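You operate a simulated robot arm through the tools that you are given. There is no shell and no other tool. Be economical: measure what you need, move in short steps, check, and stop when the job is done.

Carry out the task below with a simulated robot arm. There is one attempt and no reset: what you move stays moved.

TASK
Put things in order on the island top. At the end: the purple melt pot from the island top stands where the bread roll stood; the bread roll from the island top stands where the pepper mill stood; the pepper mill stands on top of the clear empty jar; the white milk bottle stands where the purple melt pot stood; whatever was shut is shut again. Leave all else as you found it, and nothing knocked over.
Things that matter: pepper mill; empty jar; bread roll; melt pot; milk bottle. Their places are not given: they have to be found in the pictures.

It is judged by the outcome, as a careful person would: the job done as asked, and still so three seconds after it is handed in. It fails if anything else is knocked over, pushed out of place, dropped, spilled or broken.

THE ROBOT
A 6-joint arm with a two-finger parallel gripper, fixed in place. Base frame: the origin is at the foot of the arm, x ahead of it, y to its left, z up; the work surface is at about z = 0. Lengths are in m, angles in degrees, forces in N, time in s.
With the tool pointing down near the work surface it reaches from about 0.18 to 0.46 m from the base axis. Its first joint turns from -70.0 to 70.0 degrees. Payload 1.9 kg.
Tool frame: the origin (TCP) lies between the finger pads and is the grasp point; the fingertips stand 0.023 m ahead of it; z points along the fingers, y is the line along which they close. The gripper opens to 0.094 m. The fingers are 0.038 m wide and 0.01 m thick; the gripper's body (0.054 by 0.096 m) begins 0.039 m behind the TCP.
Orientation is told as [roll, pitch, yaw] about the base's x, y, z axes, in that order, counted from this pose: with the fingers straight down and closing along the base's y, the tool's x points along the base's -x, its y along +y and its z along -z.

THE INTERFACE
- The arm moves only by the tool servo_tool. Its argument "commands" is a list of rows, each an object of numbers (a shift or turn left out is 0, a gripper value left out holds the last): "dx", "dy", "dz": the shift along the tool's x, y, z in units of 100 mm (1.0 is 100 mm); "ax", "ay", "az": the turn, a rotation vector about the tool's x, y, z in units of 45 degrees (1.0 is 45 degrees); "jaw": the gripper command, from -1 (fully open) to 1 (shut), values between in proportion. In form: [{"dx": .., "dy": .., "dz": .., "ax": .., "ay": .., "az": .., "jaw": ..}, ...]. A call has 1 to 10 rows; each row is the pose to reach, as a shift and turn from the pose commanded when the call began, along the tool's axes at that moment. A call with a number of a shift or a turn outside -1 to 1 is refused whole. A row lasts 0.2 s, in which the tool goes at most 0.05 m and 8.6 degrees; a call with a longer step from one row to the next is refused whole, and so is a gripper value outside its range. A pose out of reach is approached as far as the arm can. The call stops where the force on the tool passes 40 N (or 10 N more than at its start, if that is more) or the arm is blocked; 0.2 s more then pass. The fingers move at their own pace (about 0.108 m/s each) and stop on an object; they squeeze with about 37 N. The grip force told is the motor's: it shows also when the fingers shut on nothing. Time passes only in rows, and 0.2 s behind the last, so rows that repeat a pose let the fingers close. It gives the time, the measured TCP pose, the force on the tool (base axes), the opening and the grip force at its end, in the units of the frame above (readings bear some noise).
- Cameras (640 x 400 px; columns grow to the right, rows downward): "scene" is fixed at [0.0519, 0.3245, 0.4298]; the picture's right is [-0.66, -0.75, 0.00], its down [-0.39, 0.35, -0.85] and it looks along [0.64, -0.57, -0.52] (base axes); focal length 214 px, centre (320, 200). "wrist" rides on the gripper at [-0.039, 0, -0.044] in the tool frame; the picture's right is [0.00, -1.00, 0.00], its down [0.97, 0.00, -0.24] and it looks along [0.24, 0.00, 0.97] (tool axes); focal length 218 px, centre (320, 200).
- get_image(camera): a new picture of that camera. No time passes.
- locate(camera, pixels): for up to 12 pixels [column, row] of the newest picture of that camera ("zoom" is the newest enlarged one), the place [x, y, z] in the base frame of the surface seen there, good to about 0.002 m, but the place of the scene camera against the robot may be out by one fixed shift of up to 0.018 m in any direction. No time passes.
- close_up(camera, box): a new picture of the part [left, top, right, bottom] of that camera's present view, enlarged. No time passes.
- job_done(): hands the job in; it is judged then, once.

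Work in short steps. Measure before you move; look again where a grasp or a placing could have gone wrong, and mend it. You have 80 turns and 54 pictures in all, the two below and enlarged ones among them. Open the gripper and draw the arm clear of the work before you hand the job in, unless the task says otherwise.

The tools are called after "Emit:" by a JSON object that holds its "fn" and its "kwargs". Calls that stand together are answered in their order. servo_tool: Moves the arm, as the interface text tells. Its arguments: {"type":"object","properties":{"commands":{"type":"array","items":{"type":"object","properties":{"dx":{"type":"number"},"dy":{"type":"number"},"dz":{"type":"number"},"ax":{"type":"number"},"ay":{"type":"number"},"az":{"type":"number"},"jaw":{"type":"number"}}}}},"required":["commands"]} The other tools are called the same way: get_image (camera) takes a picture; locate (camera, pixels) gives the place of the surface under pixels of a picture; close_up (camera, box) takes an enlarged picture of a part of a camera's view; job_done () hands the job in.

At the start:

```text
t: 0.0
tool_pos: [0.2718, -0.051, 0.3596]
ee_rot: [0.1, -0.1, 0.0]
contact_force: [0.4, -0.6, -1.4]
opening: 0.094
grasp_force: 0.0
```

scene: 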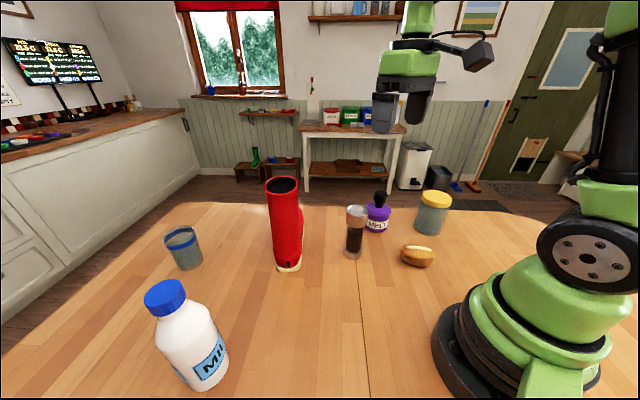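
wrist: 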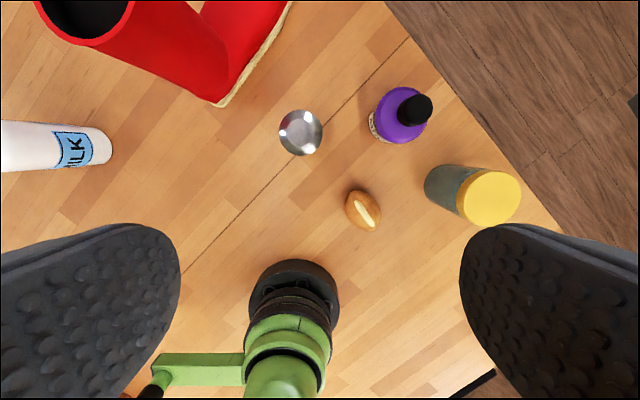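

I'll look closely at the objects first.

Emit:
{"fn": "close_up", "kwargs": {"camera": "scene", "box": [320, 160, 480, 280]}}

Emit:
{"fn": "close_up", "kwargs": {"camera": "scene", "box": [130, 200, 310, 400]}}

Emit:
{"fn": "locate", "kwargs": {"camera": "wrist", "pixels": [[300, 132], [412, 108], [385, 125], [363, 210], [490, 198], [450, 185], [102, 146], [50, 145], [300, 153], [350, 205], [375, 225]]}}

Emit:
{"fn": "locate", "kwargs": {"camera": "scene", "pixels": [[357, 210], [354, 254], [379, 196], [377, 228], [418, 250], [417, 264], [435, 198], [430, 230], [165, 293], [205, 380], [182, 236], [188, 268]]}}

```text
3.33 times, centred on (400, 220) of scene
```

zoom: 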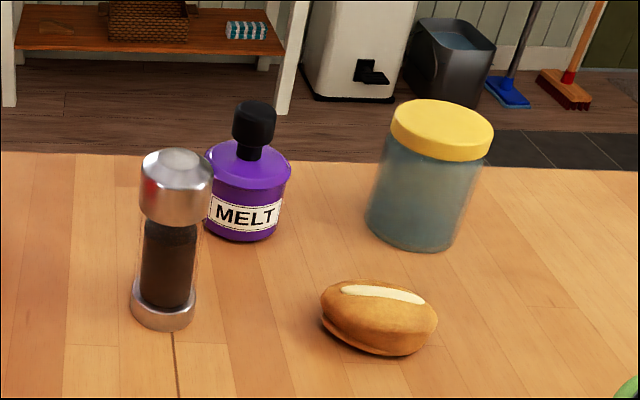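

```text
2.00 times, centred on (220, 300) of scene
```

zoom: 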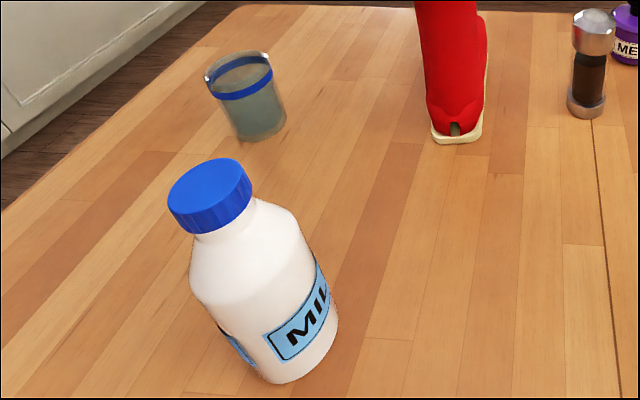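

```text
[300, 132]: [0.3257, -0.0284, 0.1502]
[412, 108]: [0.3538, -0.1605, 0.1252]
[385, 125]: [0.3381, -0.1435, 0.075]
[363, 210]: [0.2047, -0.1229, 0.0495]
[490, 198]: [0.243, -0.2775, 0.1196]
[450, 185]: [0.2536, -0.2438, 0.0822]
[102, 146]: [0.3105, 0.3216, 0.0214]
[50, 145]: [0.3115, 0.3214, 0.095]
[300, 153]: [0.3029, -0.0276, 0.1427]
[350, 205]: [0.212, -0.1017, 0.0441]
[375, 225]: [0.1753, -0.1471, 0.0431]
```

```text
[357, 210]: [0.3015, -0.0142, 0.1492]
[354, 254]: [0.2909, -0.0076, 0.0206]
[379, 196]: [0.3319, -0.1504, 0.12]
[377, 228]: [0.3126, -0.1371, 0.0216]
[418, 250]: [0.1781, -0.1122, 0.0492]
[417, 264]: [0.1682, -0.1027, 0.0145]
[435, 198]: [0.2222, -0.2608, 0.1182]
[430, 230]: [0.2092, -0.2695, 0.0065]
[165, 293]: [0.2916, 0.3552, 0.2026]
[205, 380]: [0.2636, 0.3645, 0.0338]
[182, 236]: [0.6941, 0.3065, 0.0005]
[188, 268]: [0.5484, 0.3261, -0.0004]
```

I need to tell which jar is the clear empty one; zooming on both.

Emit:
{"fn": "close_up", "kwargs": {"camera": "scene", "box": [150, 215, 222, 280]}}

Emit:
{"fn": "close_up", "kwargs": {"camera": "scene", "box": [400, 180, 472, 245]}}

Emit:
{"fn": "locate", "kwargs": {"camera": "zoom", "pixels": [[200, 300], [300, 300], [350, 350], [300, 450], [200, 450], [320, 120]]}}

```text
6.15 times, centred on (186, 248) of scene
```

zoom: 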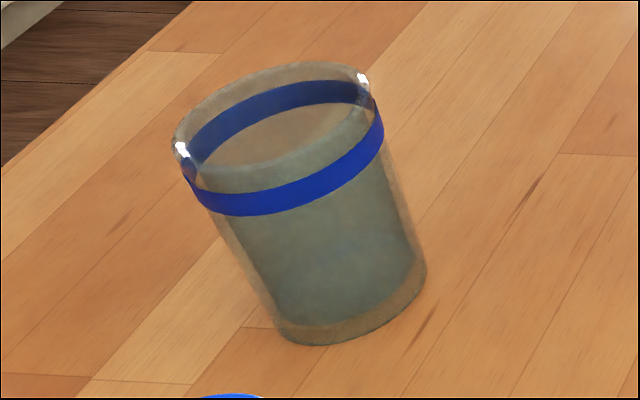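

```text
6.15 times, centred on (436, 212) of scene
```

zoom: 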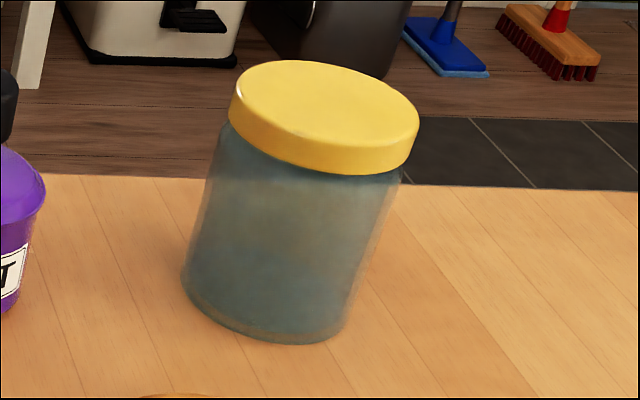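

```text
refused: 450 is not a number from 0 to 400
```

The yellow-lidded jar is clear and empty (the blue-banded glass holds liquid and is open). Now I measure the boot (neighbour) and edges of mill, roll, and pot from the wrist view.

Emit:
{"fn": "locate", "kwargs": {"camera": "wrist", "pixels": [[218, 103], [210, 92], [286, 15], [232, 20], [132, 10], [85, 40], [281, 132], [319, 132], [300, 113], [300, 150], [346, 210], [380, 213]]}}

Emit:
{"fn": "locate", "kwargs": {"camera": "scene", "pixels": [[283, 193], [268, 190], [298, 190], [278, 265], [298, 262], [346, 211], [367, 211], [346, 250], [362, 250], [403, 252], [433, 258], [302, 240]]}}

Emit:
{"fn": "close_up", "kwargs": {"camera": "wrist", "box": [260, 60, 540, 240]}}

```text
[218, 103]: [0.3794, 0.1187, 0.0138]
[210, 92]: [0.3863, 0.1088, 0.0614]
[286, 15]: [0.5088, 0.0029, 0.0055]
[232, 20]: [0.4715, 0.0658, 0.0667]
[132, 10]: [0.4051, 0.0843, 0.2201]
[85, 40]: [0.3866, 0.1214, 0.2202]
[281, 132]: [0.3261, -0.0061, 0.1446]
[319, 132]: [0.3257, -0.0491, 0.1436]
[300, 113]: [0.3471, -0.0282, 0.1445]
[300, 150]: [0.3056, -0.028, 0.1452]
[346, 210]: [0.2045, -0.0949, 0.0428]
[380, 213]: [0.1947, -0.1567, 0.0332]
```

```text
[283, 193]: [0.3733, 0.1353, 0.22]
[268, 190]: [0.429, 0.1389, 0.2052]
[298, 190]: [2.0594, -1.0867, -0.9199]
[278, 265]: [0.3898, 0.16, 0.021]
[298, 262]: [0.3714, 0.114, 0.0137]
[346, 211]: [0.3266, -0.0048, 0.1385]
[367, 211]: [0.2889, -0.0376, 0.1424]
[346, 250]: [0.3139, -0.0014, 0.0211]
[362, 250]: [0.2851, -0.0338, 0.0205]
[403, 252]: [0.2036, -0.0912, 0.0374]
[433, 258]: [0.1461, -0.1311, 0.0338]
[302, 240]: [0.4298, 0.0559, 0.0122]
```

```text
2.22 times, centred on (400, 150) of wrist
```

zoom: 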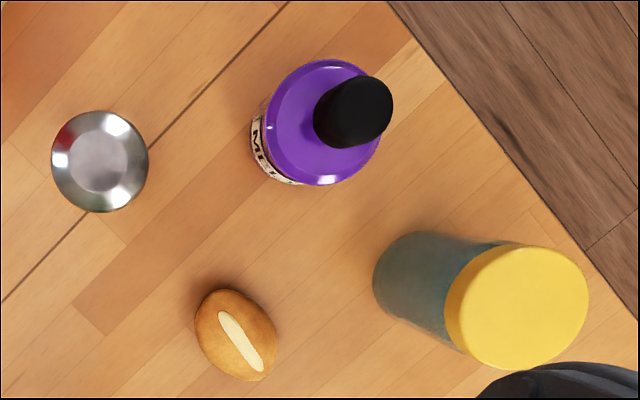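

Emit:
{"fn": "locate", "kwargs": {"camera": "zoom", "pixels": [[450, 310], [583, 290], [530, 250], [505, 364], [520, 305], [350, 105], [275, 128], [330, 66], [318, 182], [236, 335], [210, 300], [262, 370]]}}

Emit:
{"fn": "servo_tool", "kwargs": {"commands": [{"dx": -0.27, "dy": 0.115, "dz": 0.3, "jaw": -1}, {"dx": -0.543, "dy": 0.23, "dz": 0.6}, {"dx": -0.543, "dy": 0.23, "dz": 0.98}, {"dx": -0.543, "dy": 0.23, "dz": 0.98}]}}

Emit:
{"fn": "get_image", "kwargs": {"camera": "wrist"}}

```text
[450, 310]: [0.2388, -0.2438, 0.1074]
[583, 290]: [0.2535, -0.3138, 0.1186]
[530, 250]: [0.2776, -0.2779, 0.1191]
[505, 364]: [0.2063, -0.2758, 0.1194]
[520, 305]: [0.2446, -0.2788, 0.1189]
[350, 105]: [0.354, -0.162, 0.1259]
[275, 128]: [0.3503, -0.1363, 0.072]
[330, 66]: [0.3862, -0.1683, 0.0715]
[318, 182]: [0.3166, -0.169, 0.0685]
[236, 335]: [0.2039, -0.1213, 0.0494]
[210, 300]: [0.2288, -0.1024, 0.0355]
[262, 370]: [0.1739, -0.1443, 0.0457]
```

```text
t: 1.0
tool_pos: [0.3286, -0.0267, 0.26]
ee_rot: [0.0, -0.1, -0.1]
contact_force: [-0.4, -0.2, 0.0]
opening: 0.0938
grasp_force: 0.0
```

```text
46 pictures are left
```

wrist: 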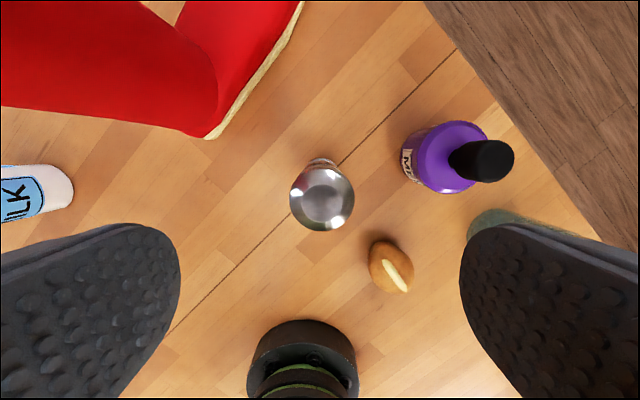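

Mill is centred at about (0.326, -0.028), with clear space for the fingers; descending to TCP z≈0.122.

Emit:
{"fn": "servo_tool", "kwargs": {"commands": [{"dx": 0.02, "dy": -0.01, "dz": 0.3}, {"dx": 0.02, "dy": -0.01, "dz": 0.6}, {"dx": 0.02, "dy": -0.01, "dz": 0.9}, {"dx": 0.02, "dy": -0.01, "dz": 0.9}]}}

Emit:
{"fn": "get_image", "kwargs": {"camera": "wrist"}}

```text
t: 2.0
tool_pos: [0.3261, -0.0309, 0.1718]
ee_rot: [0.0, -0.2, 0.0]
contact_force: [-0.1, -0.3, 0.1]
opening: 0.094
grasp_force: 0.1
```

```text
45 pictures are left
```

wrist: 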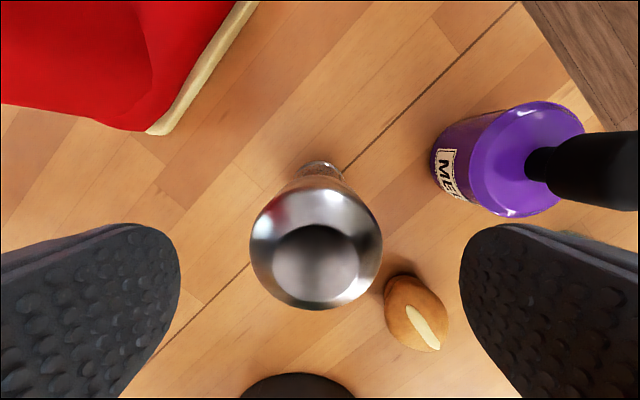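

Emit:
{"fn": "servo_tool", "kwargs": {"commands": [{"dy": 0.02, "dz": 0.25}, {"dy": 0.02, "dz": 0.49}, {"dy": 0.02, "dz": 0.49}, {"dy": 0.02, "dz": 0.49, "jaw": 1}, {"dy": 0.02, "dz": 0.49, "jaw": 1}, {"dy": 0.02, "dz": 0.49, "jaw": 1}]}}

```text
t: 3.4
tool_pos: [0.3253, -0.0256, 0.1219]
ee_rot: [0.1, -0.1, 0.0]
contact_force: [0.0, 1.2, -0.2]
opening: 0.0513
grasp_force: 36.8
```

Gripped at 0.051 m. Lifting straight up.

Emit:
{"fn": "servo_tool", "kwargs": {"commands": [{"dz": -0.15}, {"dz": -0.45}, {"dz": -0.75}, {"dz": -1.0}, {"dz": -1.0}]}}

Emit:
{"fn": "servo_tool", "kwargs": {"commands": [{"dz": -0.3}, {"dz": -0.65, "dx": 0.1, "dy": -0.2}, {"dz": -0.7, "dx": 0.25, "dy": -0.55}, {"dz": -0.7, "dx": 0.4, "dy": -0.9}, {"dz": -0.7, "dx": 0.43, "dy": -1.0}, {"dz": -0.7, "dx": 0.43, "dy": -1.0}]}}

Emit:
{"fn": "get_image", "kwargs": {"camera": "scene"}}

```text
t: 4.6
tool_pos: [0.3242, -0.0266, 0.2215]
ee_rot: [0.1, -0.1, -0.1]
contact_force: [0.0, 0.2, -2.9]
opening: 0.0515
grasp_force: 37.1
```

```text
t: 6.0
tool_pos: [0.2819, -0.1255, 0.2917]
ee_rot: [0.1, -0.1, 0.0]
contact_force: [-0.1, -0.3, -2.5]
opening: 0.0514
grasp_force: 36.8
```

```text
44 pictures are left
```

scene: 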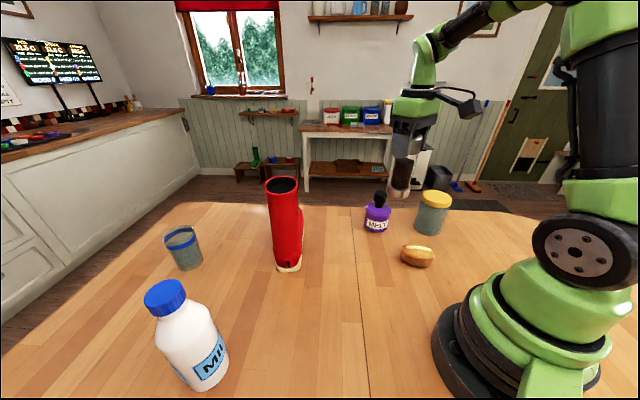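

Emit:
{"fn": "servo_tool", "kwargs": {"commands": [{"dx": 0.1, "dy": -0.35}, {"dx": 0.25, "dy": -0.7}, {"dx": 0.35, "dy": -1.0}, {"dx": 0.35, "dy": -1.0}]}}

Emit:
{"fn": "servo_tool", "kwargs": {"commands": [{"dx": 0.04, "dy": -0.3}, {"dx": 0.04, "dy": -0.52}, {"dx": 0.04, "dy": -0.52}]}}

Emit:
{"fn": "get_image", "kwargs": {"camera": "wrist"}}

Emit:
{"fn": "close_up", "kwargs": {"camera": "scene", "box": [360, 100, 520, 260]}}

```text
t: 7.0
tool_pos: [0.2483, -0.2274, 0.2915]
ee_rot: [0.1, -0.1, 0.0]
contact_force: [-0.1, 0.0, -2.2]
opening: 0.0511
grasp_force: 36.6
```

```text
t: 7.8
tool_pos: [0.2421, -0.28, 0.2929]
ee_rot: [0.1, 0.0, 0.0]
contact_force: [0.3, -0.4, -3.2]
opening: 0.0515
grasp_force: 36.9
```

```text
43 pictures are left
```

wrist: 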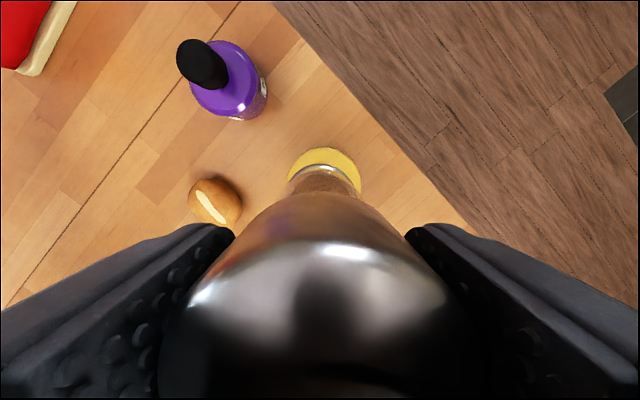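

```text
2.50 times, centred on (440, 180) of scene
```

zoom: 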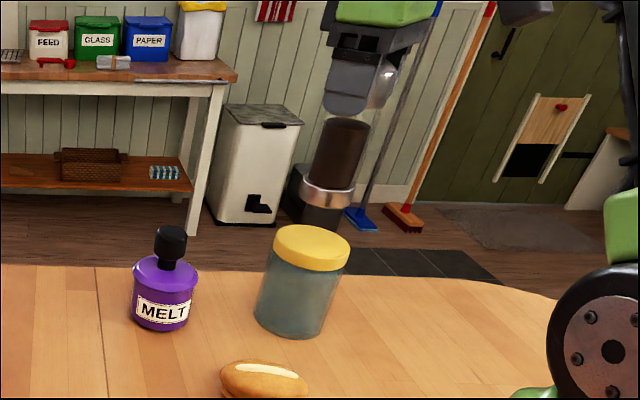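

Mill hovers over the lid; lid spans about columns 289–361 in the wrist view. I check its edges.

Emit:
{"fn": "locate", "kwargs": {"camera": "wrist", "pixels": [[325, 150], [290, 176], [360, 182], [297, 162], [351, 162], [296, 187], [356, 190]]}}

```text
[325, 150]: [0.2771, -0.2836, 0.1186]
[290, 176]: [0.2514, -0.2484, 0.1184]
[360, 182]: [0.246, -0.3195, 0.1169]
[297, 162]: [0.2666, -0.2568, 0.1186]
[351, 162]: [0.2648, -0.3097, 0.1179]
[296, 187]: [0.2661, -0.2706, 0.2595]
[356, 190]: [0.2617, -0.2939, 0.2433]
```

Emit:
{"fn": "servo_tool", "kwargs": {"commands": [{"dy": -0.025, "dz": 0.15}, {"dy": -0.025, "dz": 0.32}, {"dy": -0.025, "dz": 0.44}, {"dy": -0.025, "dz": 0.49}, {"dy": -0.025, "dz": 0.49}]}}

Emit:
{"fn": "close_up", "kwargs": {"camera": "scene", "box": [390, 140, 490, 240]}}

```text
t: 9.0
tool_pos: [0.2416, -0.2813, 0.2431]
ee_rot: [0.1, -0.2, 0.0]
contact_force: [0.0, -0.5, -2.3]
opening: 0.0516
grasp_force: 37.3
```

```text
4.00 times, centred on (440, 190) of scene
```

zoom: 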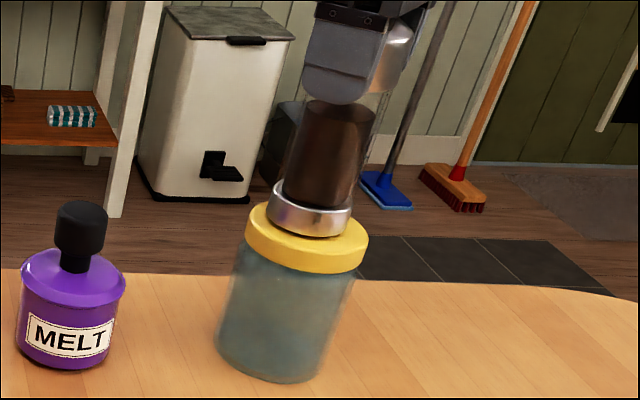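

Well centred, almost touching. Small steps down until contact, then release.

Emit:
{"fn": "servo_tool", "kwargs": {"commands": [{"dz": 0.01}, {"dz": 0.02}, {"dz": 0.025}]}}

```text
t: 9.8
tool_pos: [0.2424, -0.2812, 0.2405]
ee_rot: [0.1, -0.1, 0.0]
contact_force: [-0.7, -0.5, -2.5]
opening: 0.0514
grasp_force: 37.0
```

Emit:
{"fn": "servo_tool", "kwargs": {"commands": [{"dz": 0.008}, {"dz": 0.015}, {"dz": 0.02}]}}

```text
t: 10.6
tool_pos: [0.2433, -0.2817, 0.2399]
ee_rot: [0.0, -0.1, -0.1]
contact_force: [-5.6, 4.9, 22.8]
opening: 0.0513
grasp_force: 36.7
```

Contact is felt; ease off about 1.5 mm and open.

Emit:
{"fn": "servo_tool", "kwargs": {"commands": [{"dz": -0.012}, {"dz": -0.012}, {"dz": -0.012, "jaw": -0.5}, {"dz": -0.012, "jaw": -1}, {"dz": -0.012, "jaw": -1}]}}

Emit:
{"fn": "servo_tool", "kwargs": {"commands": [{"dz": -0.15}, {"dz": -0.4}, {"dz": -0.7}, {"dz": -0.9}, {"dz": -0.9}]}}

Emit:
{"fn": "close_up", "kwargs": {"camera": "scene", "box": [360, 120, 520, 280]}}

```text
t: 11.8
tool_pos: [0.2422, -0.2823, 0.2398]
ee_rot: [0.1, -0.1, 0.0]
contact_force: [0.0, -0.3, -0.3]
opening: 0.0943
grasp_force: 0.2
```

```text
t: 13.0
tool_pos: [0.2428, -0.2796, 0.3288]
ee_rot: [0.1, -0.1, -0.1]
contact_force: [0.7, 1.0, -0.3]
opening: 0.0941
grasp_force: 0.0
```

```text
2.50 times, centred on (440, 200) of scene
```

zoom: 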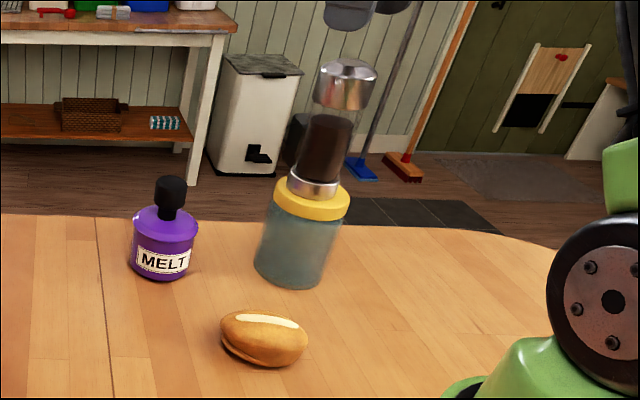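

Mill stands well on the lid. Moving over to view the roll.

Emit:
{"fn": "servo_tool", "kwargs": {"commands": [{"dz": -0.1, "dy": 0.2}, {"dz": -0.1, "dy": 0.6, "dx": 0.2}, {"dz": -0.1, "dy": 1.0, "dx": 0.4}, {"dz": -0.1, "dy": 1.0, "dx": 0.4}]}}

Emit:
{"fn": "servo_tool", "kwargs": {"commands": [{"dy": 0.3, "dz": 0.2}, {"dy": 0.53, "dz": 0.6}, {"dy": 0.53, "dz": 1.0}, {"dy": 0.53, "dz": 1.0}]}}

Emit:
{"fn": "get_image", "kwargs": {"camera": "wrist"}}

```text
t: 14.0
tool_pos: [0.2015, -0.1791, 0.3394]
ee_rot: [0.0, -0.2, 0.0]
contact_force: [-0.3, -0.8, 0.7]
opening: 0.0939
grasp_force: 0.1
```

```text
t: 15.0
tool_pos: [0.2029, -0.1273, 0.2393]
ee_rot: [0.1, -0.1, -0.1]
contact_force: [0.1, -1.0, 1.6]
opening: 0.094
grasp_force: 0.0
```

```text
39 pictures are left
```

wrist: 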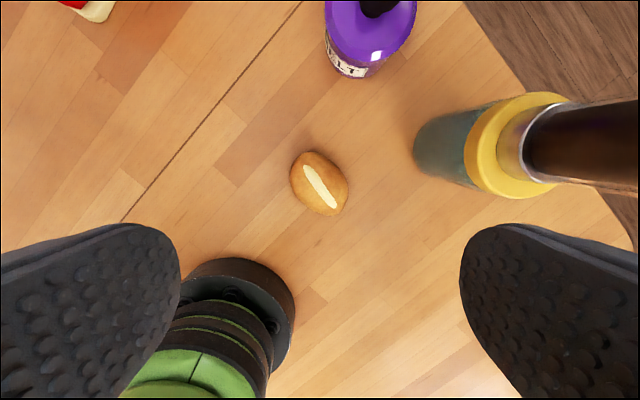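

Emit:
{"fn": "locate", "kwargs": {"camera": "wrist", "pixels": [[294, 300], [290, 280], [270, 266], [319, 184], [297, 163], [343, 205], [338, 168], [301, 200], [305, 167], [333, 207]]}}

Emit:
{"fn": "servo_tool", "kwargs": {"commands": [{"dx": 0.05, "dz": 0.2, "az": -0.16}, {"dx": 0.05, "dz": 0.4, "az": -0.32}, {"dx": 0.05, "dz": 0.6, "az": -0.48}, {"dx": 0.05, "dz": 0.8, "az": -0.64}, {"dx": 0.05, "dz": 1.0, "az": -0.778}, {"dx": 0.05, "dz": 1.0, "az": -0.778}]}}

Emit:
{"fn": "get_image", "kwargs": {"camera": "wrist"}}

```text
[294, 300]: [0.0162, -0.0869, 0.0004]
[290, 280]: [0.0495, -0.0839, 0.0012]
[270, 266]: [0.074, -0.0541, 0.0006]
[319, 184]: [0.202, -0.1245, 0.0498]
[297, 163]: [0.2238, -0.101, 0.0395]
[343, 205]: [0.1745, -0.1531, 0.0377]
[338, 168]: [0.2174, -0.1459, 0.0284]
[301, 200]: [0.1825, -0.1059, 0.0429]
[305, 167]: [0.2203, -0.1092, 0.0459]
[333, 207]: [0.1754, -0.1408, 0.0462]
```

```text
t: 16.4
tool_pos: [0.1967, -0.1298, 0.1391]
ee_rot: [0.0, -0.1, 35.1]
contact_force: [0.2, -0.3, 0.5]
opening: 0.0942
grasp_force: 0.0
```

```text
38 pictures are left
```

wrist: 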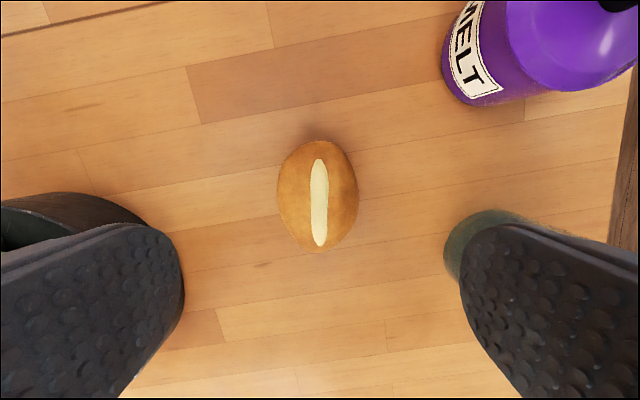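

Roll is aligned between the fingers. Descend and grip.

Emit:
{"fn": "servo_tool", "kwargs": {"commands": [{"dx": -0.03, "dz": 0.3}, {"dx": -0.03, "dz": 0.6}, {"dx": -0.03, "dz": 0.9}, {"dx": -0.03, "dz": 0.99}, {"dx": -0.03, "dz": 0.99}]}}

Emit:
{"fn": "servo_tool", "kwargs": {"commands": [{"dz": 0.1}, {"dz": 0.1}, {"dz": 0.1, "jaw": 1}, {"dz": 0.1, "jaw": 1}, {"dz": 0.1, "jaw": 1}]}}

Emit:
{"fn": "get_image", "kwargs": {"camera": "wrist"}}

```text
t: 17.6
tool_pos: [0.2018, -0.1281, 0.0397]
ee_rot: [0.0, 0.0, 34.9]
contact_force: [-0.9, 0.8, -0.4]
opening: 0.094
grasp_force: 0.0
```

```text
t: 18.8
tool_pos: [0.2011, -0.1264, 0.0299]
ee_rot: [0.0, -0.1, 34.9]
contact_force: [-0.4, 0.0, 0.2]
opening: 0.0544
grasp_force: 36.6
```

```text
37 pictures are left
```

wrist: 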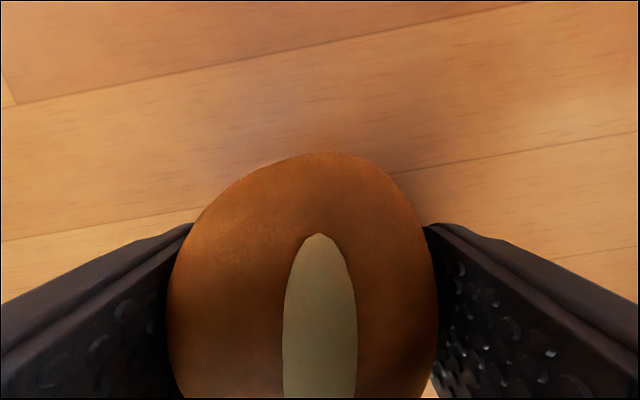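

Roll gripped. Lift and carry it to the mill's old spot (0.326, -0.028).

Emit:
{"fn": "servo_tool", "kwargs": {"commands": [{"dz": -0.2}, {"dz": -0.5}, {"dz": -0.7}, {"dz": -0.7, "dx": -0.3}, {"dz": -0.7, "dx": -0.65}, {"dz": -0.7, "dx": -0.9}, {"dz": -0.7, "dx": -0.9}]}}

Emit:
{"fn": "servo_tool", "kwargs": {"commands": [{"dx": -0.35, "dy": 0.05}, {"dx": -0.7, "dy": 0.09}, {"dx": -0.7, "dy": 0.09}]}}

Emit:
{"fn": "get_image", "kwargs": {"camera": "scene"}}

```text
t: 20.4
tool_pos: [0.2749, -0.075, 0.1028]
ee_rot: [0.0, -0.1, 35.0]
contact_force: [0.5, 0.5, 0.1]
opening: 0.0546
grasp_force: 37.0
```

```text
t: 21.2
tool_pos: [0.3241, -0.0269, 0.1034]
ee_rot: [0.0, -0.1, 35.0]
contact_force: [0.3, -0.9, 0.0]
opening: 0.0546
grasp_force: 37.1
```

```text
36 pictures are left
```

scene: 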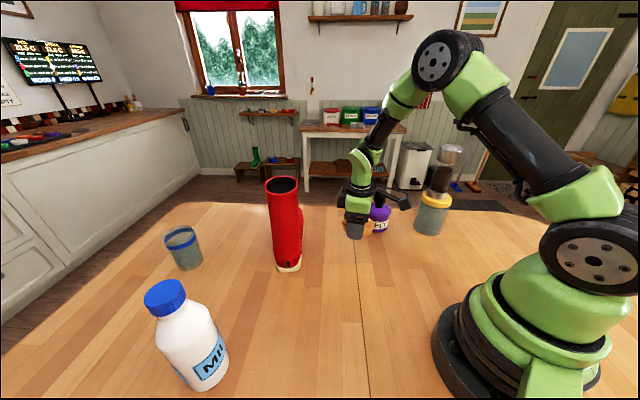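

Emit:
{"fn": "servo_tool", "kwargs": {"commands": [{"dx": -0.025, "dy": -0.015, "dz": 0.25}, {"dx": -0.025, "dy": -0.015, "dz": 0.5}, {"dx": -0.025, "dy": -0.015, "dz": 0.68}, {"dx": -0.025, "dy": -0.015, "dz": 0.72}, {"dx": -0.025, "dy": -0.015, "dz": 0.72}]}}

```text
t: 22.4
tool_pos: [0.3295, -0.0258, 0.0303]
ee_rot: [0.1, -0.1, 35.0]
contact_force: [-0.1, 0.5, -1.1]
opening: 0.0547
grasp_force: 36.8
```

Emit:
{"fn": "servo_tool", "kwargs": {"commands": [{"dz": 0.004, "jaw": -0.5}, {"jaw": -1}, {"jaw": -1}, {"dz": -0.3}, {"dz": -0.6}, {"dz": -0.95}, {"dz": -0.95}]}}

Emit:
{"fn": "servo_tool", "kwargs": {"commands": [{"dz": -0.4}, {"dz": -0.8}, {"dz": -1.0}, {"dz": -1.0}]}}

Emit:
{"fn": "get_image", "kwargs": {"camera": "wrist"}}

Emit:
{"fn": "close_up", "kwargs": {"camera": "scene", "box": [300, 140, 480, 280]}}

```text
t: 24.0
tool_pos: [0.3292, -0.0283, 0.1251]
ee_rot: [0.0, 0.0, 34.9]
contact_force: [-0.4, -0.5, -0.3]
opening: 0.094
grasp_force: 0.1
```

```text
t: 25.0
tool_pos: [0.3293, -0.0278, 0.2244]
ee_rot: [-0.1, -0.1, 35.0]
contact_force: [-0.1, -0.5, -0.7]
opening: 0.0942
grasp_force: 0.0
```

```text
35 pictures are left
```

wrist: 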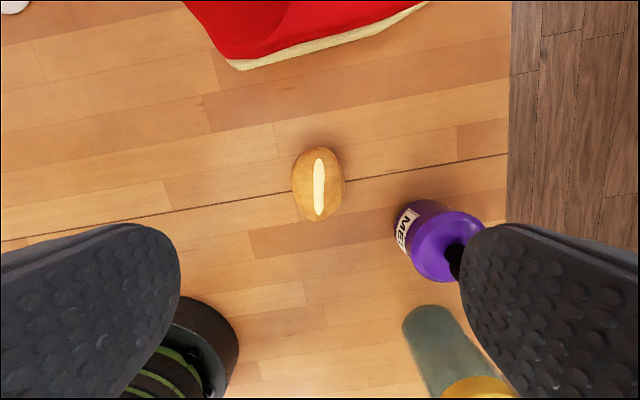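

```text
2.86 times, centred on (390, 210) of scene
```

zoom: 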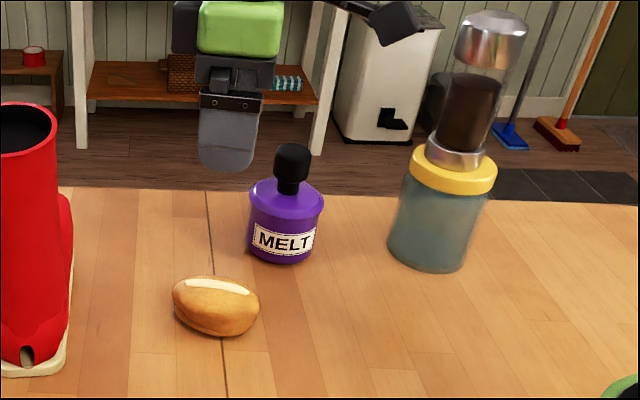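

Roll placed at the mill's spot. Now move over the pot.

Emit:
{"fn": "servo_tool", "kwargs": {"commands": [{"dx": 0.15, "dy": -0.35}, {"dx": 0.3, "dy": -0.75}, {"dx": 0.5, "dy": -1.0}, {"dx": 0.5, "dy": -1.0}]}}

Emit:
{"fn": "servo_tool", "kwargs": {"commands": [{"dx": 0.1, "dy": -0.24}, {"dx": 0.1, "dy": -0.24}]}}

Emit:
{"fn": "get_image", "kwargs": {"camera": "wrist"}}

```text
t: 26.0
tool_pos: [0.3455, -0.1371, 0.224]
ee_rot: [-0.1, -0.1, 35.0]
contact_force: [0.1, 0.7, -0.6]
opening: 0.094
grasp_force: 0.0
```

```text
t: 26.6
tool_pos: [0.3497, -0.1623, 0.2235]
ee_rot: [0.0, -0.1, 35.1]
contact_force: [0.0, 0.2, 0.0]
opening: 0.0939
grasp_force: 0.0
```

```text
33 pictures are left
```

wrist: 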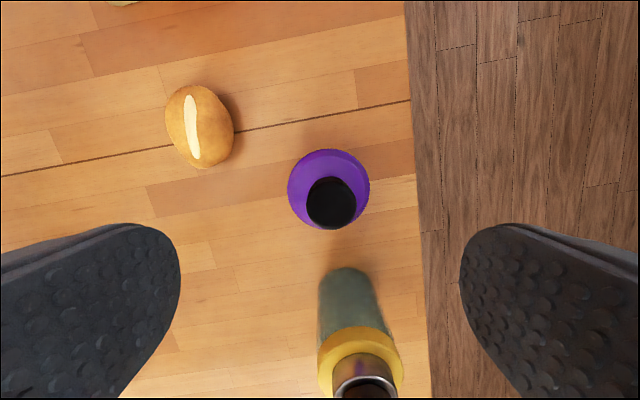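

Knob centre at (331,202): adjust ~7 mm and descend on the knob.

Emit:
{"fn": "servo_tool", "kwargs": {"commands": [{"dx": -0.02, "dy": -0.07, "dz": 0.3}, {"dx": -0.02, "dy": -0.07, "dz": 0.55}, {"dx": -0.02, "dy": -0.07, "dz": 0.7}, {"dx": -0.02, "dy": -0.07, "dz": 0.7}]}}

Emit:
{"fn": "get_image", "kwargs": {"camera": "wrist"}}

```text
t: 27.6
tool_pos: [0.356, -0.1677, 0.1547]
ee_rot: [0.0, 0.0, 35.0]
contact_force: [0.2, -0.2, -0.1]
opening: 0.0939
grasp_force: 0.2
```

```text
32 pictures are left
```

wrist: 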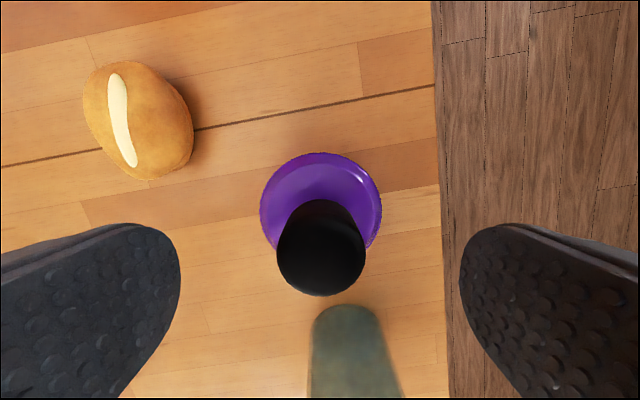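

Emit:
{"fn": "servo_tool", "kwargs": {"commands": [{"dz": 0.25}, {"dz": 0.45}, {"dz": 0.53}, {"dz": 0.53}, {"dz": 0.53, "jaw": 1}, {"dz": 0.53, "jaw": 1}, {"dz": 0.53, "jaw": 1}, {"dz": 0.53, "jaw": 1}]}}

Emit:
{"fn": "close_up", "kwargs": {"camera": "scene", "box": [330, 150, 450, 270]}}

```text
t: 29.4
tool_pos: [0.3556, -0.168, 0.1005]
ee_rot: [0.0, 0.0, 34.9]
contact_force: [0.3, -0.5, -0.2]
opening: 0.0351
grasp_force: 37.8
```

```text
3.33 times, centred on (390, 210) of scene
```

zoom: 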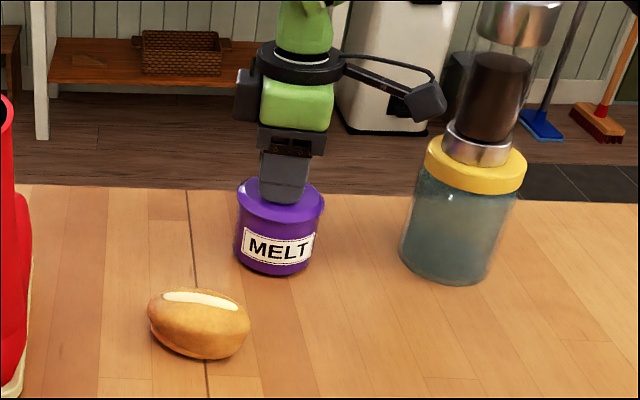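

Gripped at 0.035. Lift a little to see that the body comes along.

Emit:
{"fn": "servo_tool", "kwargs": {"commands": [{"dz": -0.1}, {"dz": -0.2}, {"dz": -0.3}, {"dz": -0.3}]}}

Emit:
{"fn": "close_up", "kwargs": {"camera": "scene", "box": [330, 150, 450, 270]}}

```text
t: 30.4
tool_pos: [0.3549, -0.1681, 0.1317]
ee_rot: [0.0, -0.1, 35.0]
contact_force: [0.3, 0.1, -2.5]
opening: 0.0352
grasp_force: 36.8
```

```text
3.33 times, centred on (390, 210) of scene
```

zoom: 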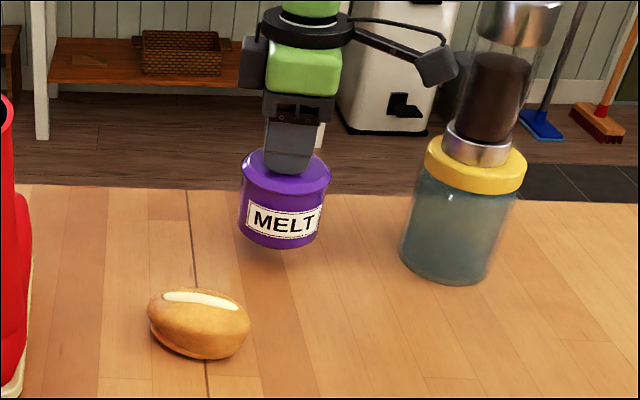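

Pot lifts whole. Carry it to the roll's old place (0.199, -0.127).

Emit:
{"fn": "servo_tool", "kwargs": {"commands": [{"dz": -0.2}, {"dz": -0.3, "dx": 0.2, "dy": 0.2}, {"dz": -0.3, "dx": 0.45, "dy": 0.5}, {"dz": -0.3, "dx": 0.7, "dy": 0.8}, {"dz": -0.3, "dx": 0.9, "dy": 1.0}, {"dz": -0.3, "dx": 0.9, "dy": 1.0}]}}

Emit:
{"fn": "servo_tool", "kwargs": {"commands": [{"dx": 0.1, "dy": 0.16}, {"dx": 0.143, "dy": 0.231}, {"dx": 0.143, "dy": 0.231}]}}

Emit:
{"fn": "get_image", "kwargs": {"camera": "scene"}}

```text
t: 31.8
tool_pos: [0.2212, -0.1393, 0.159]
ee_rot: [0.0, -0.1, 35.0]
contact_force: [-0.6, 0.1, -2.7]
opening: 0.0352
grasp_force: 36.7
```

```text
t: 32.6
tool_pos: [0.1983, -0.1279, 0.1608]
ee_rot: [0.0, -0.2, 35.0]
contact_force: [-0.6, -0.8, -2.6]
opening: 0.035
grasp_force: 37.4
```

```text
29 pictures are left
```

scene: 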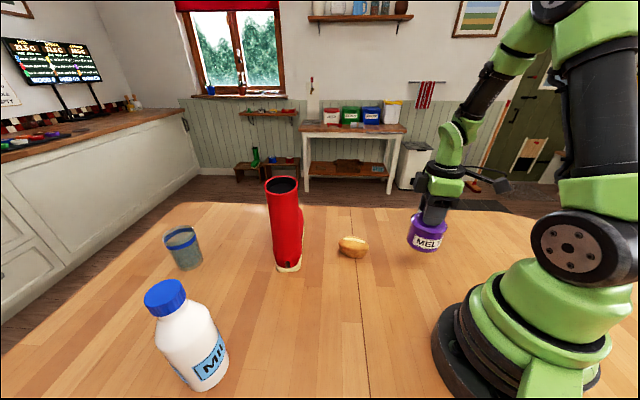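

Emit:
{"fn": "servo_tool", "kwargs": {"commands": [{"dz": 0.25}, {"dz": 0.45}, {"dz": 0.55}, {"dz": 0.59}, {"dz": 0.59}]}}

Emit:
{"fn": "servo_tool", "kwargs": {"commands": [{"dz": 0.007}, {"dz": 0.015}, {"dz": 0.02}]}}

Emit:
{"fn": "get_image", "kwargs": {"camera": "wrist"}}

```text
t: 33.8
tool_pos: [0.2006, -0.1273, 0.1017]
ee_rot: [0.0, -0.1, 35.0]
contact_force: [0.1, -1.1, -2.4]
opening: 0.0352
grasp_force: 36.6
```

```text
t: 34.6
tool_pos: [0.2003, -0.1269, 0.1003]
ee_rot: [0.0, -0.1, 35.0]
contact_force: [-4.5, -4.8, 18.7]
opening: 0.0354
grasp_force: 37.4
```

```text
28 pictures are left
```

wrist: 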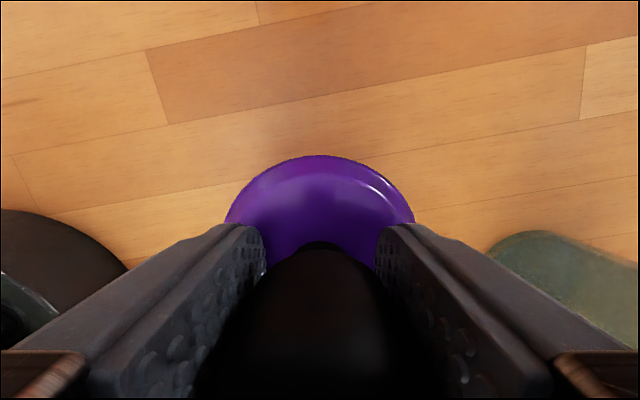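

Contact; ease off, open, and lift.

Emit:
{"fn": "servo_tool", "kwargs": {"commands": [{"dz": -0.01}, {"dz": -0.01}, {"dz": -0.01, "jaw": -0.5}, {"dz": -0.01, "jaw": -1}, {"dz": -0.01, "jaw": -1}, {"dz": -0.3}, {"dz": -0.6}, {"dz": -0.95}, {"dz": -0.95}]}}

Emit:
{"fn": "servo_tool", "kwargs": {"commands": [{"dz": -0.4}, {"dz": -0.8, "dx": -0.2}, {"dz": -1.0, "dx": -0.6}, {"dz": -1.0, "dx": -0.9}, {"dz": -1.0, "dx": -0.9}]}}

Emit:
{"fn": "get_image", "kwargs": {"camera": "scene"}}

```text
t: 36.6
tool_pos: [0.2, -0.127, 0.1934]
ee_rot: [0.0, -0.2, 35.0]
contact_force: [-0.4, -0.9, -0.1]
opening: 0.0942
grasp_force: 0.0
```

```text
t: 37.8
tool_pos: [0.2755, -0.0734, 0.2937]
ee_rot: [-0.1, 0.0, 35.0]
contact_force: [-0.3, 1.1, -0.7]
opening: 0.0941
grasp_force: 0.1
```

```text
27 pictures are left
```

scene: 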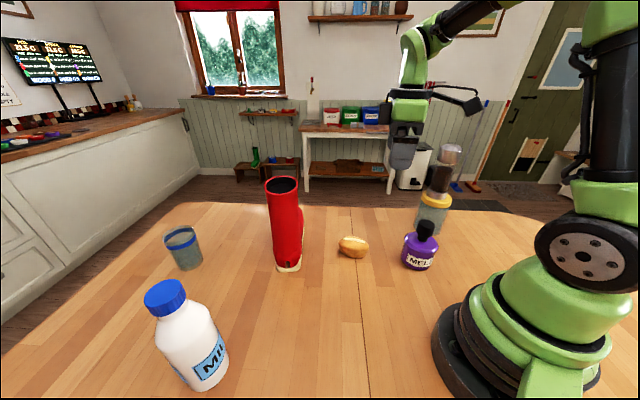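

All good so far. Now swing toward the milk bottle at safe height (boot top is 0.22, tips at ~0.28).

Emit:
{"fn": "servo_tool", "kwargs": {"commands": [{"dx": -0.1, "dy": 0.3, "dz": -0.1}, {"dx": -0.3, "dy": 0.65, "dz": -0.1}, {"dx": -0.5, "dy": 0.95, "dz": -0.1}, {"dx": -0.5, "dy": 0.95, "dz": -0.1}]}}

Emit:
{"fn": "servo_tool", "kwargs": {"commands": [{"dx": -0.2, "dy": 0.3}, {"dx": -0.4, "dy": 0.65}, {"dx": -0.6, "dy": 0.95}, {"dx": -0.6, "dy": 0.95}]}}

Emit:
{"fn": "servo_tool", "kwargs": {"commands": [{"dx": -0.2, "dy": 0.3, "az": -0.15}, {"dx": -0.4, "dy": 0.6, "az": -0.3}, {"dx": -0.5, "dy": 0.8, "az": -0.31}, {"dx": -0.5, "dy": 0.8, "az": -0.31}]}}

Emit:
{"fn": "get_image", "kwargs": {"camera": "wrist"}}

```text
t: 38.8
tool_pos: [0.26, 0.0314, 0.3043]
ee_rot: [-0.1, 0.0, 35.0]
contact_force: [1.0, 0.2, 0.1]
opening: 0.0939
grasp_force: 0.0
```

```text
t: 39.8
tool_pos: [0.2541, 0.1425, 0.3068]
ee_rot: [-0.1, -0.1, 35.0]
contact_force: [-0.3, -0.3, 0.5]
opening: 0.0943
grasp_force: 0.0
```

```text
t: 40.8
tool_pos: [0.2497, 0.2378, 0.3052]
ee_rot: [-0.1, -0.1, 49.0]
contact_force: [0.3, 0.3, 0.1]
opening: 0.0941
grasp_force: 0.0
```

```text
26 pictures are left
```

wrist: 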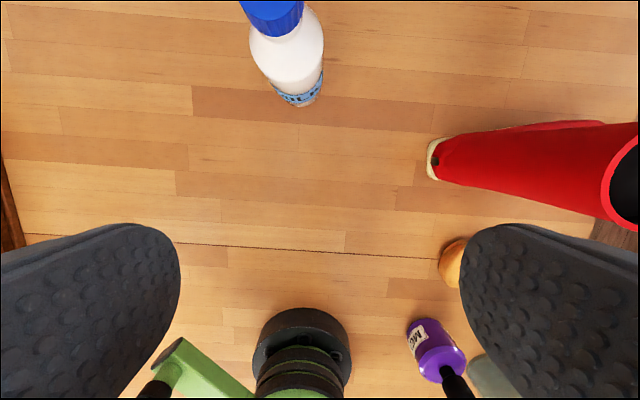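

Emit:
{"fn": "servo_tool", "kwargs": {"commands": [{"dx": -0.35}, {"dx": -0.6}, {"dx": -0.7}, {"dx": -0.7}]}}

Emit:
{"fn": "get_image", "kwargs": {"camera": "wrist"}}

```text
t: 41.8
tool_pos: [0.295, 0.2895, 0.3053]
ee_rot: [0.1, -0.1, 48.9]
contact_force: [1.3, 0.2, -0.4]
opening: 0.0941
grasp_force: 0.0
```

```text
25 pictures are left
```

wrist: 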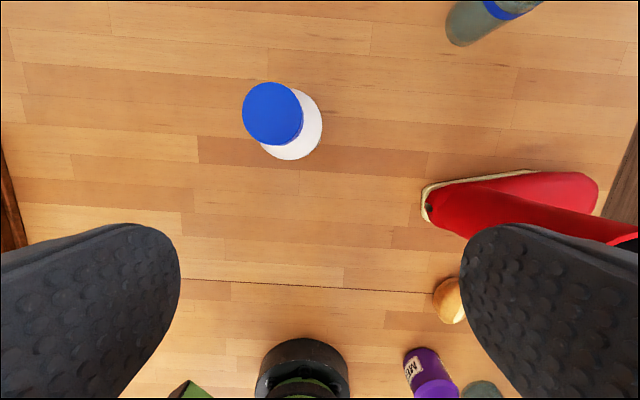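

Emit:
{"fn": "locate", "kwargs": {"camera": "wrist", "pixels": [[271, 112], [245, 112], [299, 112], [271, 85], [272, 138], [310, 115], [312, 145], [292, 153]]}}

Emit:
{"fn": "close_up", "kwargs": {"camera": "scene", "box": [130, 265, 240, 395]}}

```text
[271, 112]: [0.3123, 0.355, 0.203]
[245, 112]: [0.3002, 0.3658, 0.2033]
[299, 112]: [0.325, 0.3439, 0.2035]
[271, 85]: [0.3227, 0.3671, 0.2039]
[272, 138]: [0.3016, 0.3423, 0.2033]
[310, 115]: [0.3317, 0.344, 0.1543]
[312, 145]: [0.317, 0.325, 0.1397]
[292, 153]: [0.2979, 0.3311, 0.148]
```

```text
3.08 times, centred on (185, 330) of scene
```

zoom: 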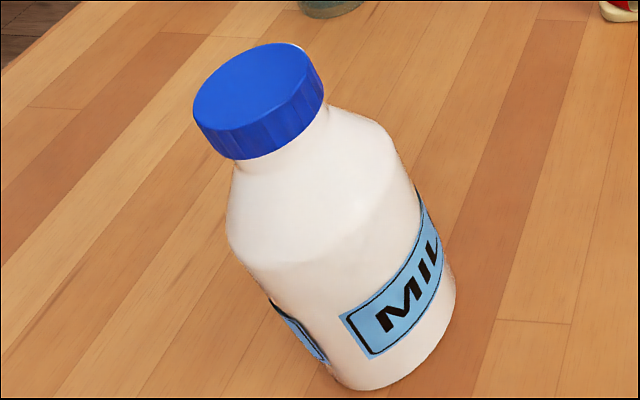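

Cap centre (0.312, 0.355), top z 0.203, Ø≈0.037. Move above it and see whether it is reachable with the tool down.

Emit:
{"fn": "servo_tool", "kwargs": {"commands": [{"dx": -0.3, "dy": 0.15}, {"dx": -0.608, "dy": 0.299}, {"dx": -0.608, "dy": 0.299, "dz": 0.2}, {"dx": -0.608, "dy": 0.299, "dz": 0.45}, {"dx": -0.608, "dy": 0.299, "dz": 0.45}]}}

Emit:
{"fn": "get_image", "kwargs": {"camera": "wrist"}}

```text
t: 43.0
tool_pos: [0.2998, 0.3204, 0.2554]
ee_rot: [0.1, -0.1, 48.9]
contact_force: [0.1, 0.5, 0.1]
opening: 0.0943
grasp_force: 0.0
out of reach, approached as far as the arm can: row 1, 2, 3, 4, 5
```

```text
23 pictures are left
```

wrist: 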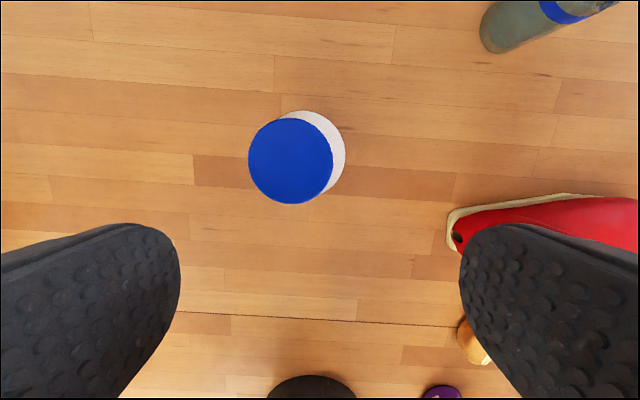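

Tool-down reach stops ~0.44 m; tilting the fingers outward by 30° will extend it. Turn about tool y.

Emit:
{"fn": "servo_tool", "kwargs": {"commands": [{"ay": -0.17}, {"ay": -0.34}, {"ay": -0.5}, {"ay": -0.667}, {"ay": -0.667}]}}

Emit:
{"fn": "get_image", "kwargs": {"camera": "wrist"}}

```text
t: 44.2
tool_pos: [0.2998, 0.3216, 0.2558]
ee_rot: [0.0, -30.2, 49.0]
contact_force: [0.4, 0.5, -0.9]
opening: 0.0939
grasp_force: 0.2
```

```text
22 pictures are left
```

wrist: 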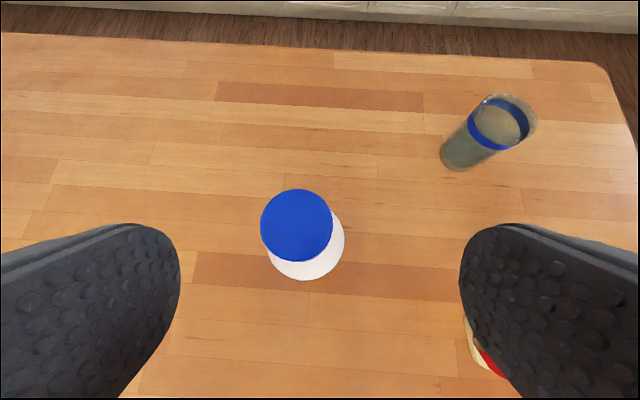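

Nice: target lies nearly straight along the tool axis (dz≈67 mm, dy≈12 mm). Go halfway and check.

Emit:
{"fn": "servo_tool", "kwargs": {"commands": [{"dy": 0.125}, {"dy": 0.125, "dz": 0.15}, {"dy": 0.125, "dz": 0.3}, {"dy": 0.125, "dz": 0.3}]}}

Emit:
{"fn": "get_image", "kwargs": {"camera": "wrist"}}

```text
t: 45.2
tool_pos: [0.3006, 0.3414, 0.2305]
ee_rot: [0.0, -30.1, 48.8]
contact_force: [0.0, 0.2, 0.2]
opening: 0.0938
grasp_force: 0.0
```

```text
21 pictures are left
```

wrist: 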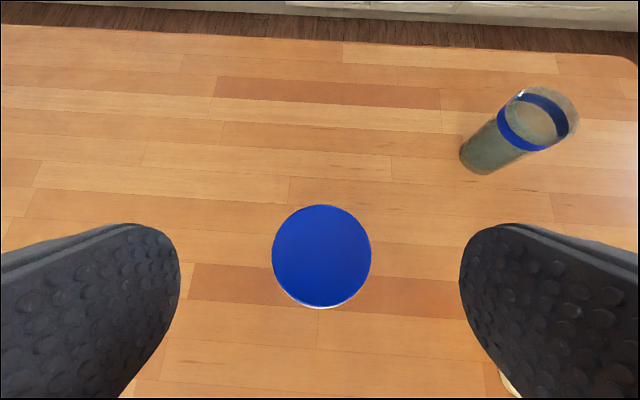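

Emit:
{"fn": "servo_tool", "kwargs": {"commands": [{"dx": 0.01, "dz": 0.15}, {"dx": 0.01, "dz": 0.3}, {"dx": 0.01, "dz": 0.39}, {"dx": 0.01, "dz": 0.39}]}}

Emit:
{"fn": "close_up", "kwargs": {"camera": "scene", "box": [100, 230, 260, 390]}}

```text
t: 46.2
tool_pos: [0.3131, 0.3553, 0.1961]
ee_rot: [-0.1, -30.1, 49.0]
contact_force: [0.3, 0.2, -0.6]
opening: 0.0939
grasp_force: 0.0
```

```text
2.50 times, centred on (180, 310) of scene
```

zoom: 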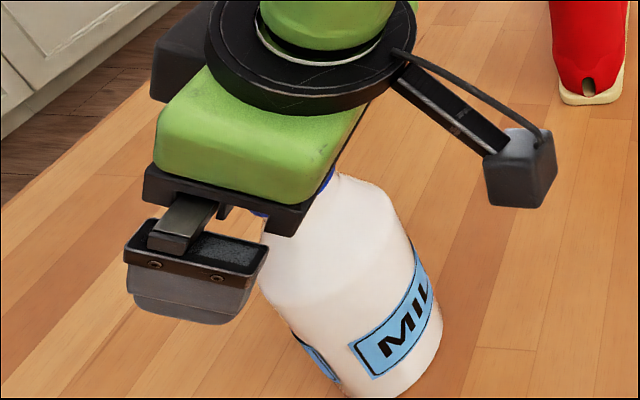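

Position reached with no contact. Close on the cap.

Emit:
{"fn": "servo_tool", "kwargs": {"commands": [{"jaw": 1}, {"jaw": 1}, {"jaw": 1}, {"jaw": 1}]}}

Emit:
{"fn": "get_image", "kwargs": {"camera": "wrist"}}

```text
t: 47.2
tool_pos: [0.313, 0.3545, 0.195]
ee_rot: [0.1, -30.1, 48.9]
contact_force: [-1.4, 1.1, -0.4]
opening: 0.0375
grasp_force: 37.3
```

```text
19 pictures are left
```

wrist: 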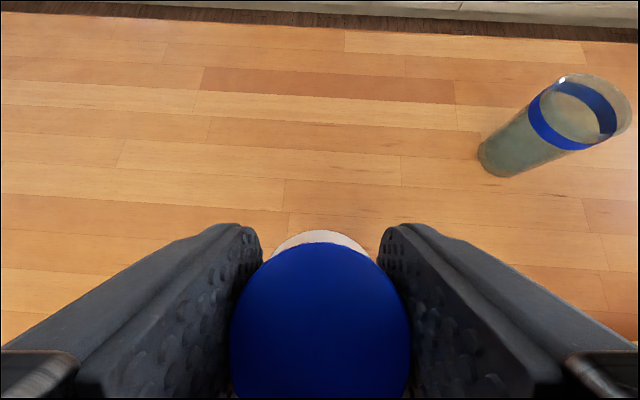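

Cap held at 0.0375 m. Lift 2 cm straight up (dx −0.1, dz −0.173) and check bottle follows.

Emit:
{"fn": "servo_tool", "kwargs": {"commands": [{"dx": -0.03, "dz": -0.05}, {"dx": -0.06, "dz": -0.1}, {"dx": -0.1, "dz": -0.173}, {"dx": -0.1, "dz": -0.173}]}}

Emit:
{"fn": "close_up", "kwargs": {"camera": "scene", "box": [100, 230, 260, 390]}}

```text
t: 48.2
tool_pos: [0.3132, 0.3553, 0.2162]
ee_rot: [0.0, -30.2, 49.1]
contact_force: [0.1, 0.4, -7.1]
opening: 0.0373
grasp_force: 37.1
```

```text
2.50 times, centred on (180, 310) of scene
```

zoom: 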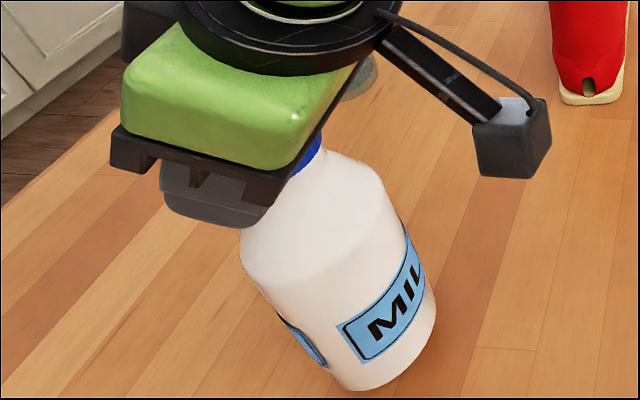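

The bottle follows upright (7 N). Draw inward and up to clear the boot: to radius ≈0.30, z≈0.30.

Emit:
{"fn": "servo_tool", "kwargs": {"commands": [{"dx": 0.1, "dz": -0.2}, {"dx": 0.25, "dz": -0.4}, {"dx": 0.4, "dz": -0.6}, {"dx": 0.52, "dz": -0.79}, {"dx": 0.52, "dz": -0.79}]}}

Emit:
{"fn": "servo_tool", "kwargs": {"commands": [{"dx": 0.1, "dz": -0.2}, {"dx": 0.25, "dz": -0.4}, {"dx": 0.4, "dz": -0.6}, {"dx": 0.52, "dz": -0.79}, {"dx": 0.52, "dz": -0.79}]}}

Emit:
{"fn": "get_image", "kwargs": {"camera": "scene"}}

```text
t: 49.4
tool_pos: [0.2584, 0.2938, 0.2584]
ee_rot: [0.0, -30.1, 49.0]
contact_force: [-1.0, -0.3, -6.6]
opening: 0.0375
grasp_force: 36.7
```

```text
t: 50.6
tool_pos: [0.2022, 0.2304, 0.2992]
ee_rot: [0.0, -30.1, 49.0]
contact_force: [0.8, 0.1, -6.4]
opening: 0.0373
grasp_force: 37.2
```

```text
17 pictures are left
```

scene: 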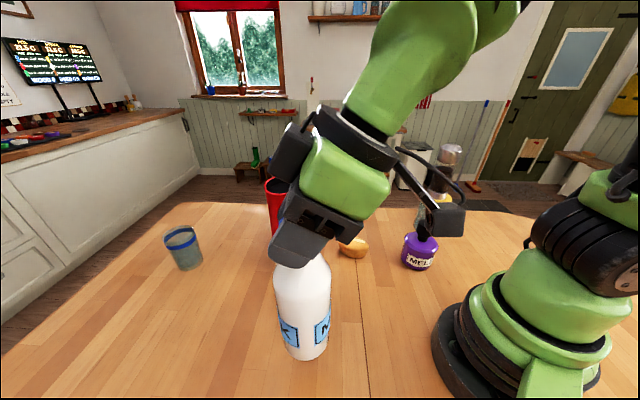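

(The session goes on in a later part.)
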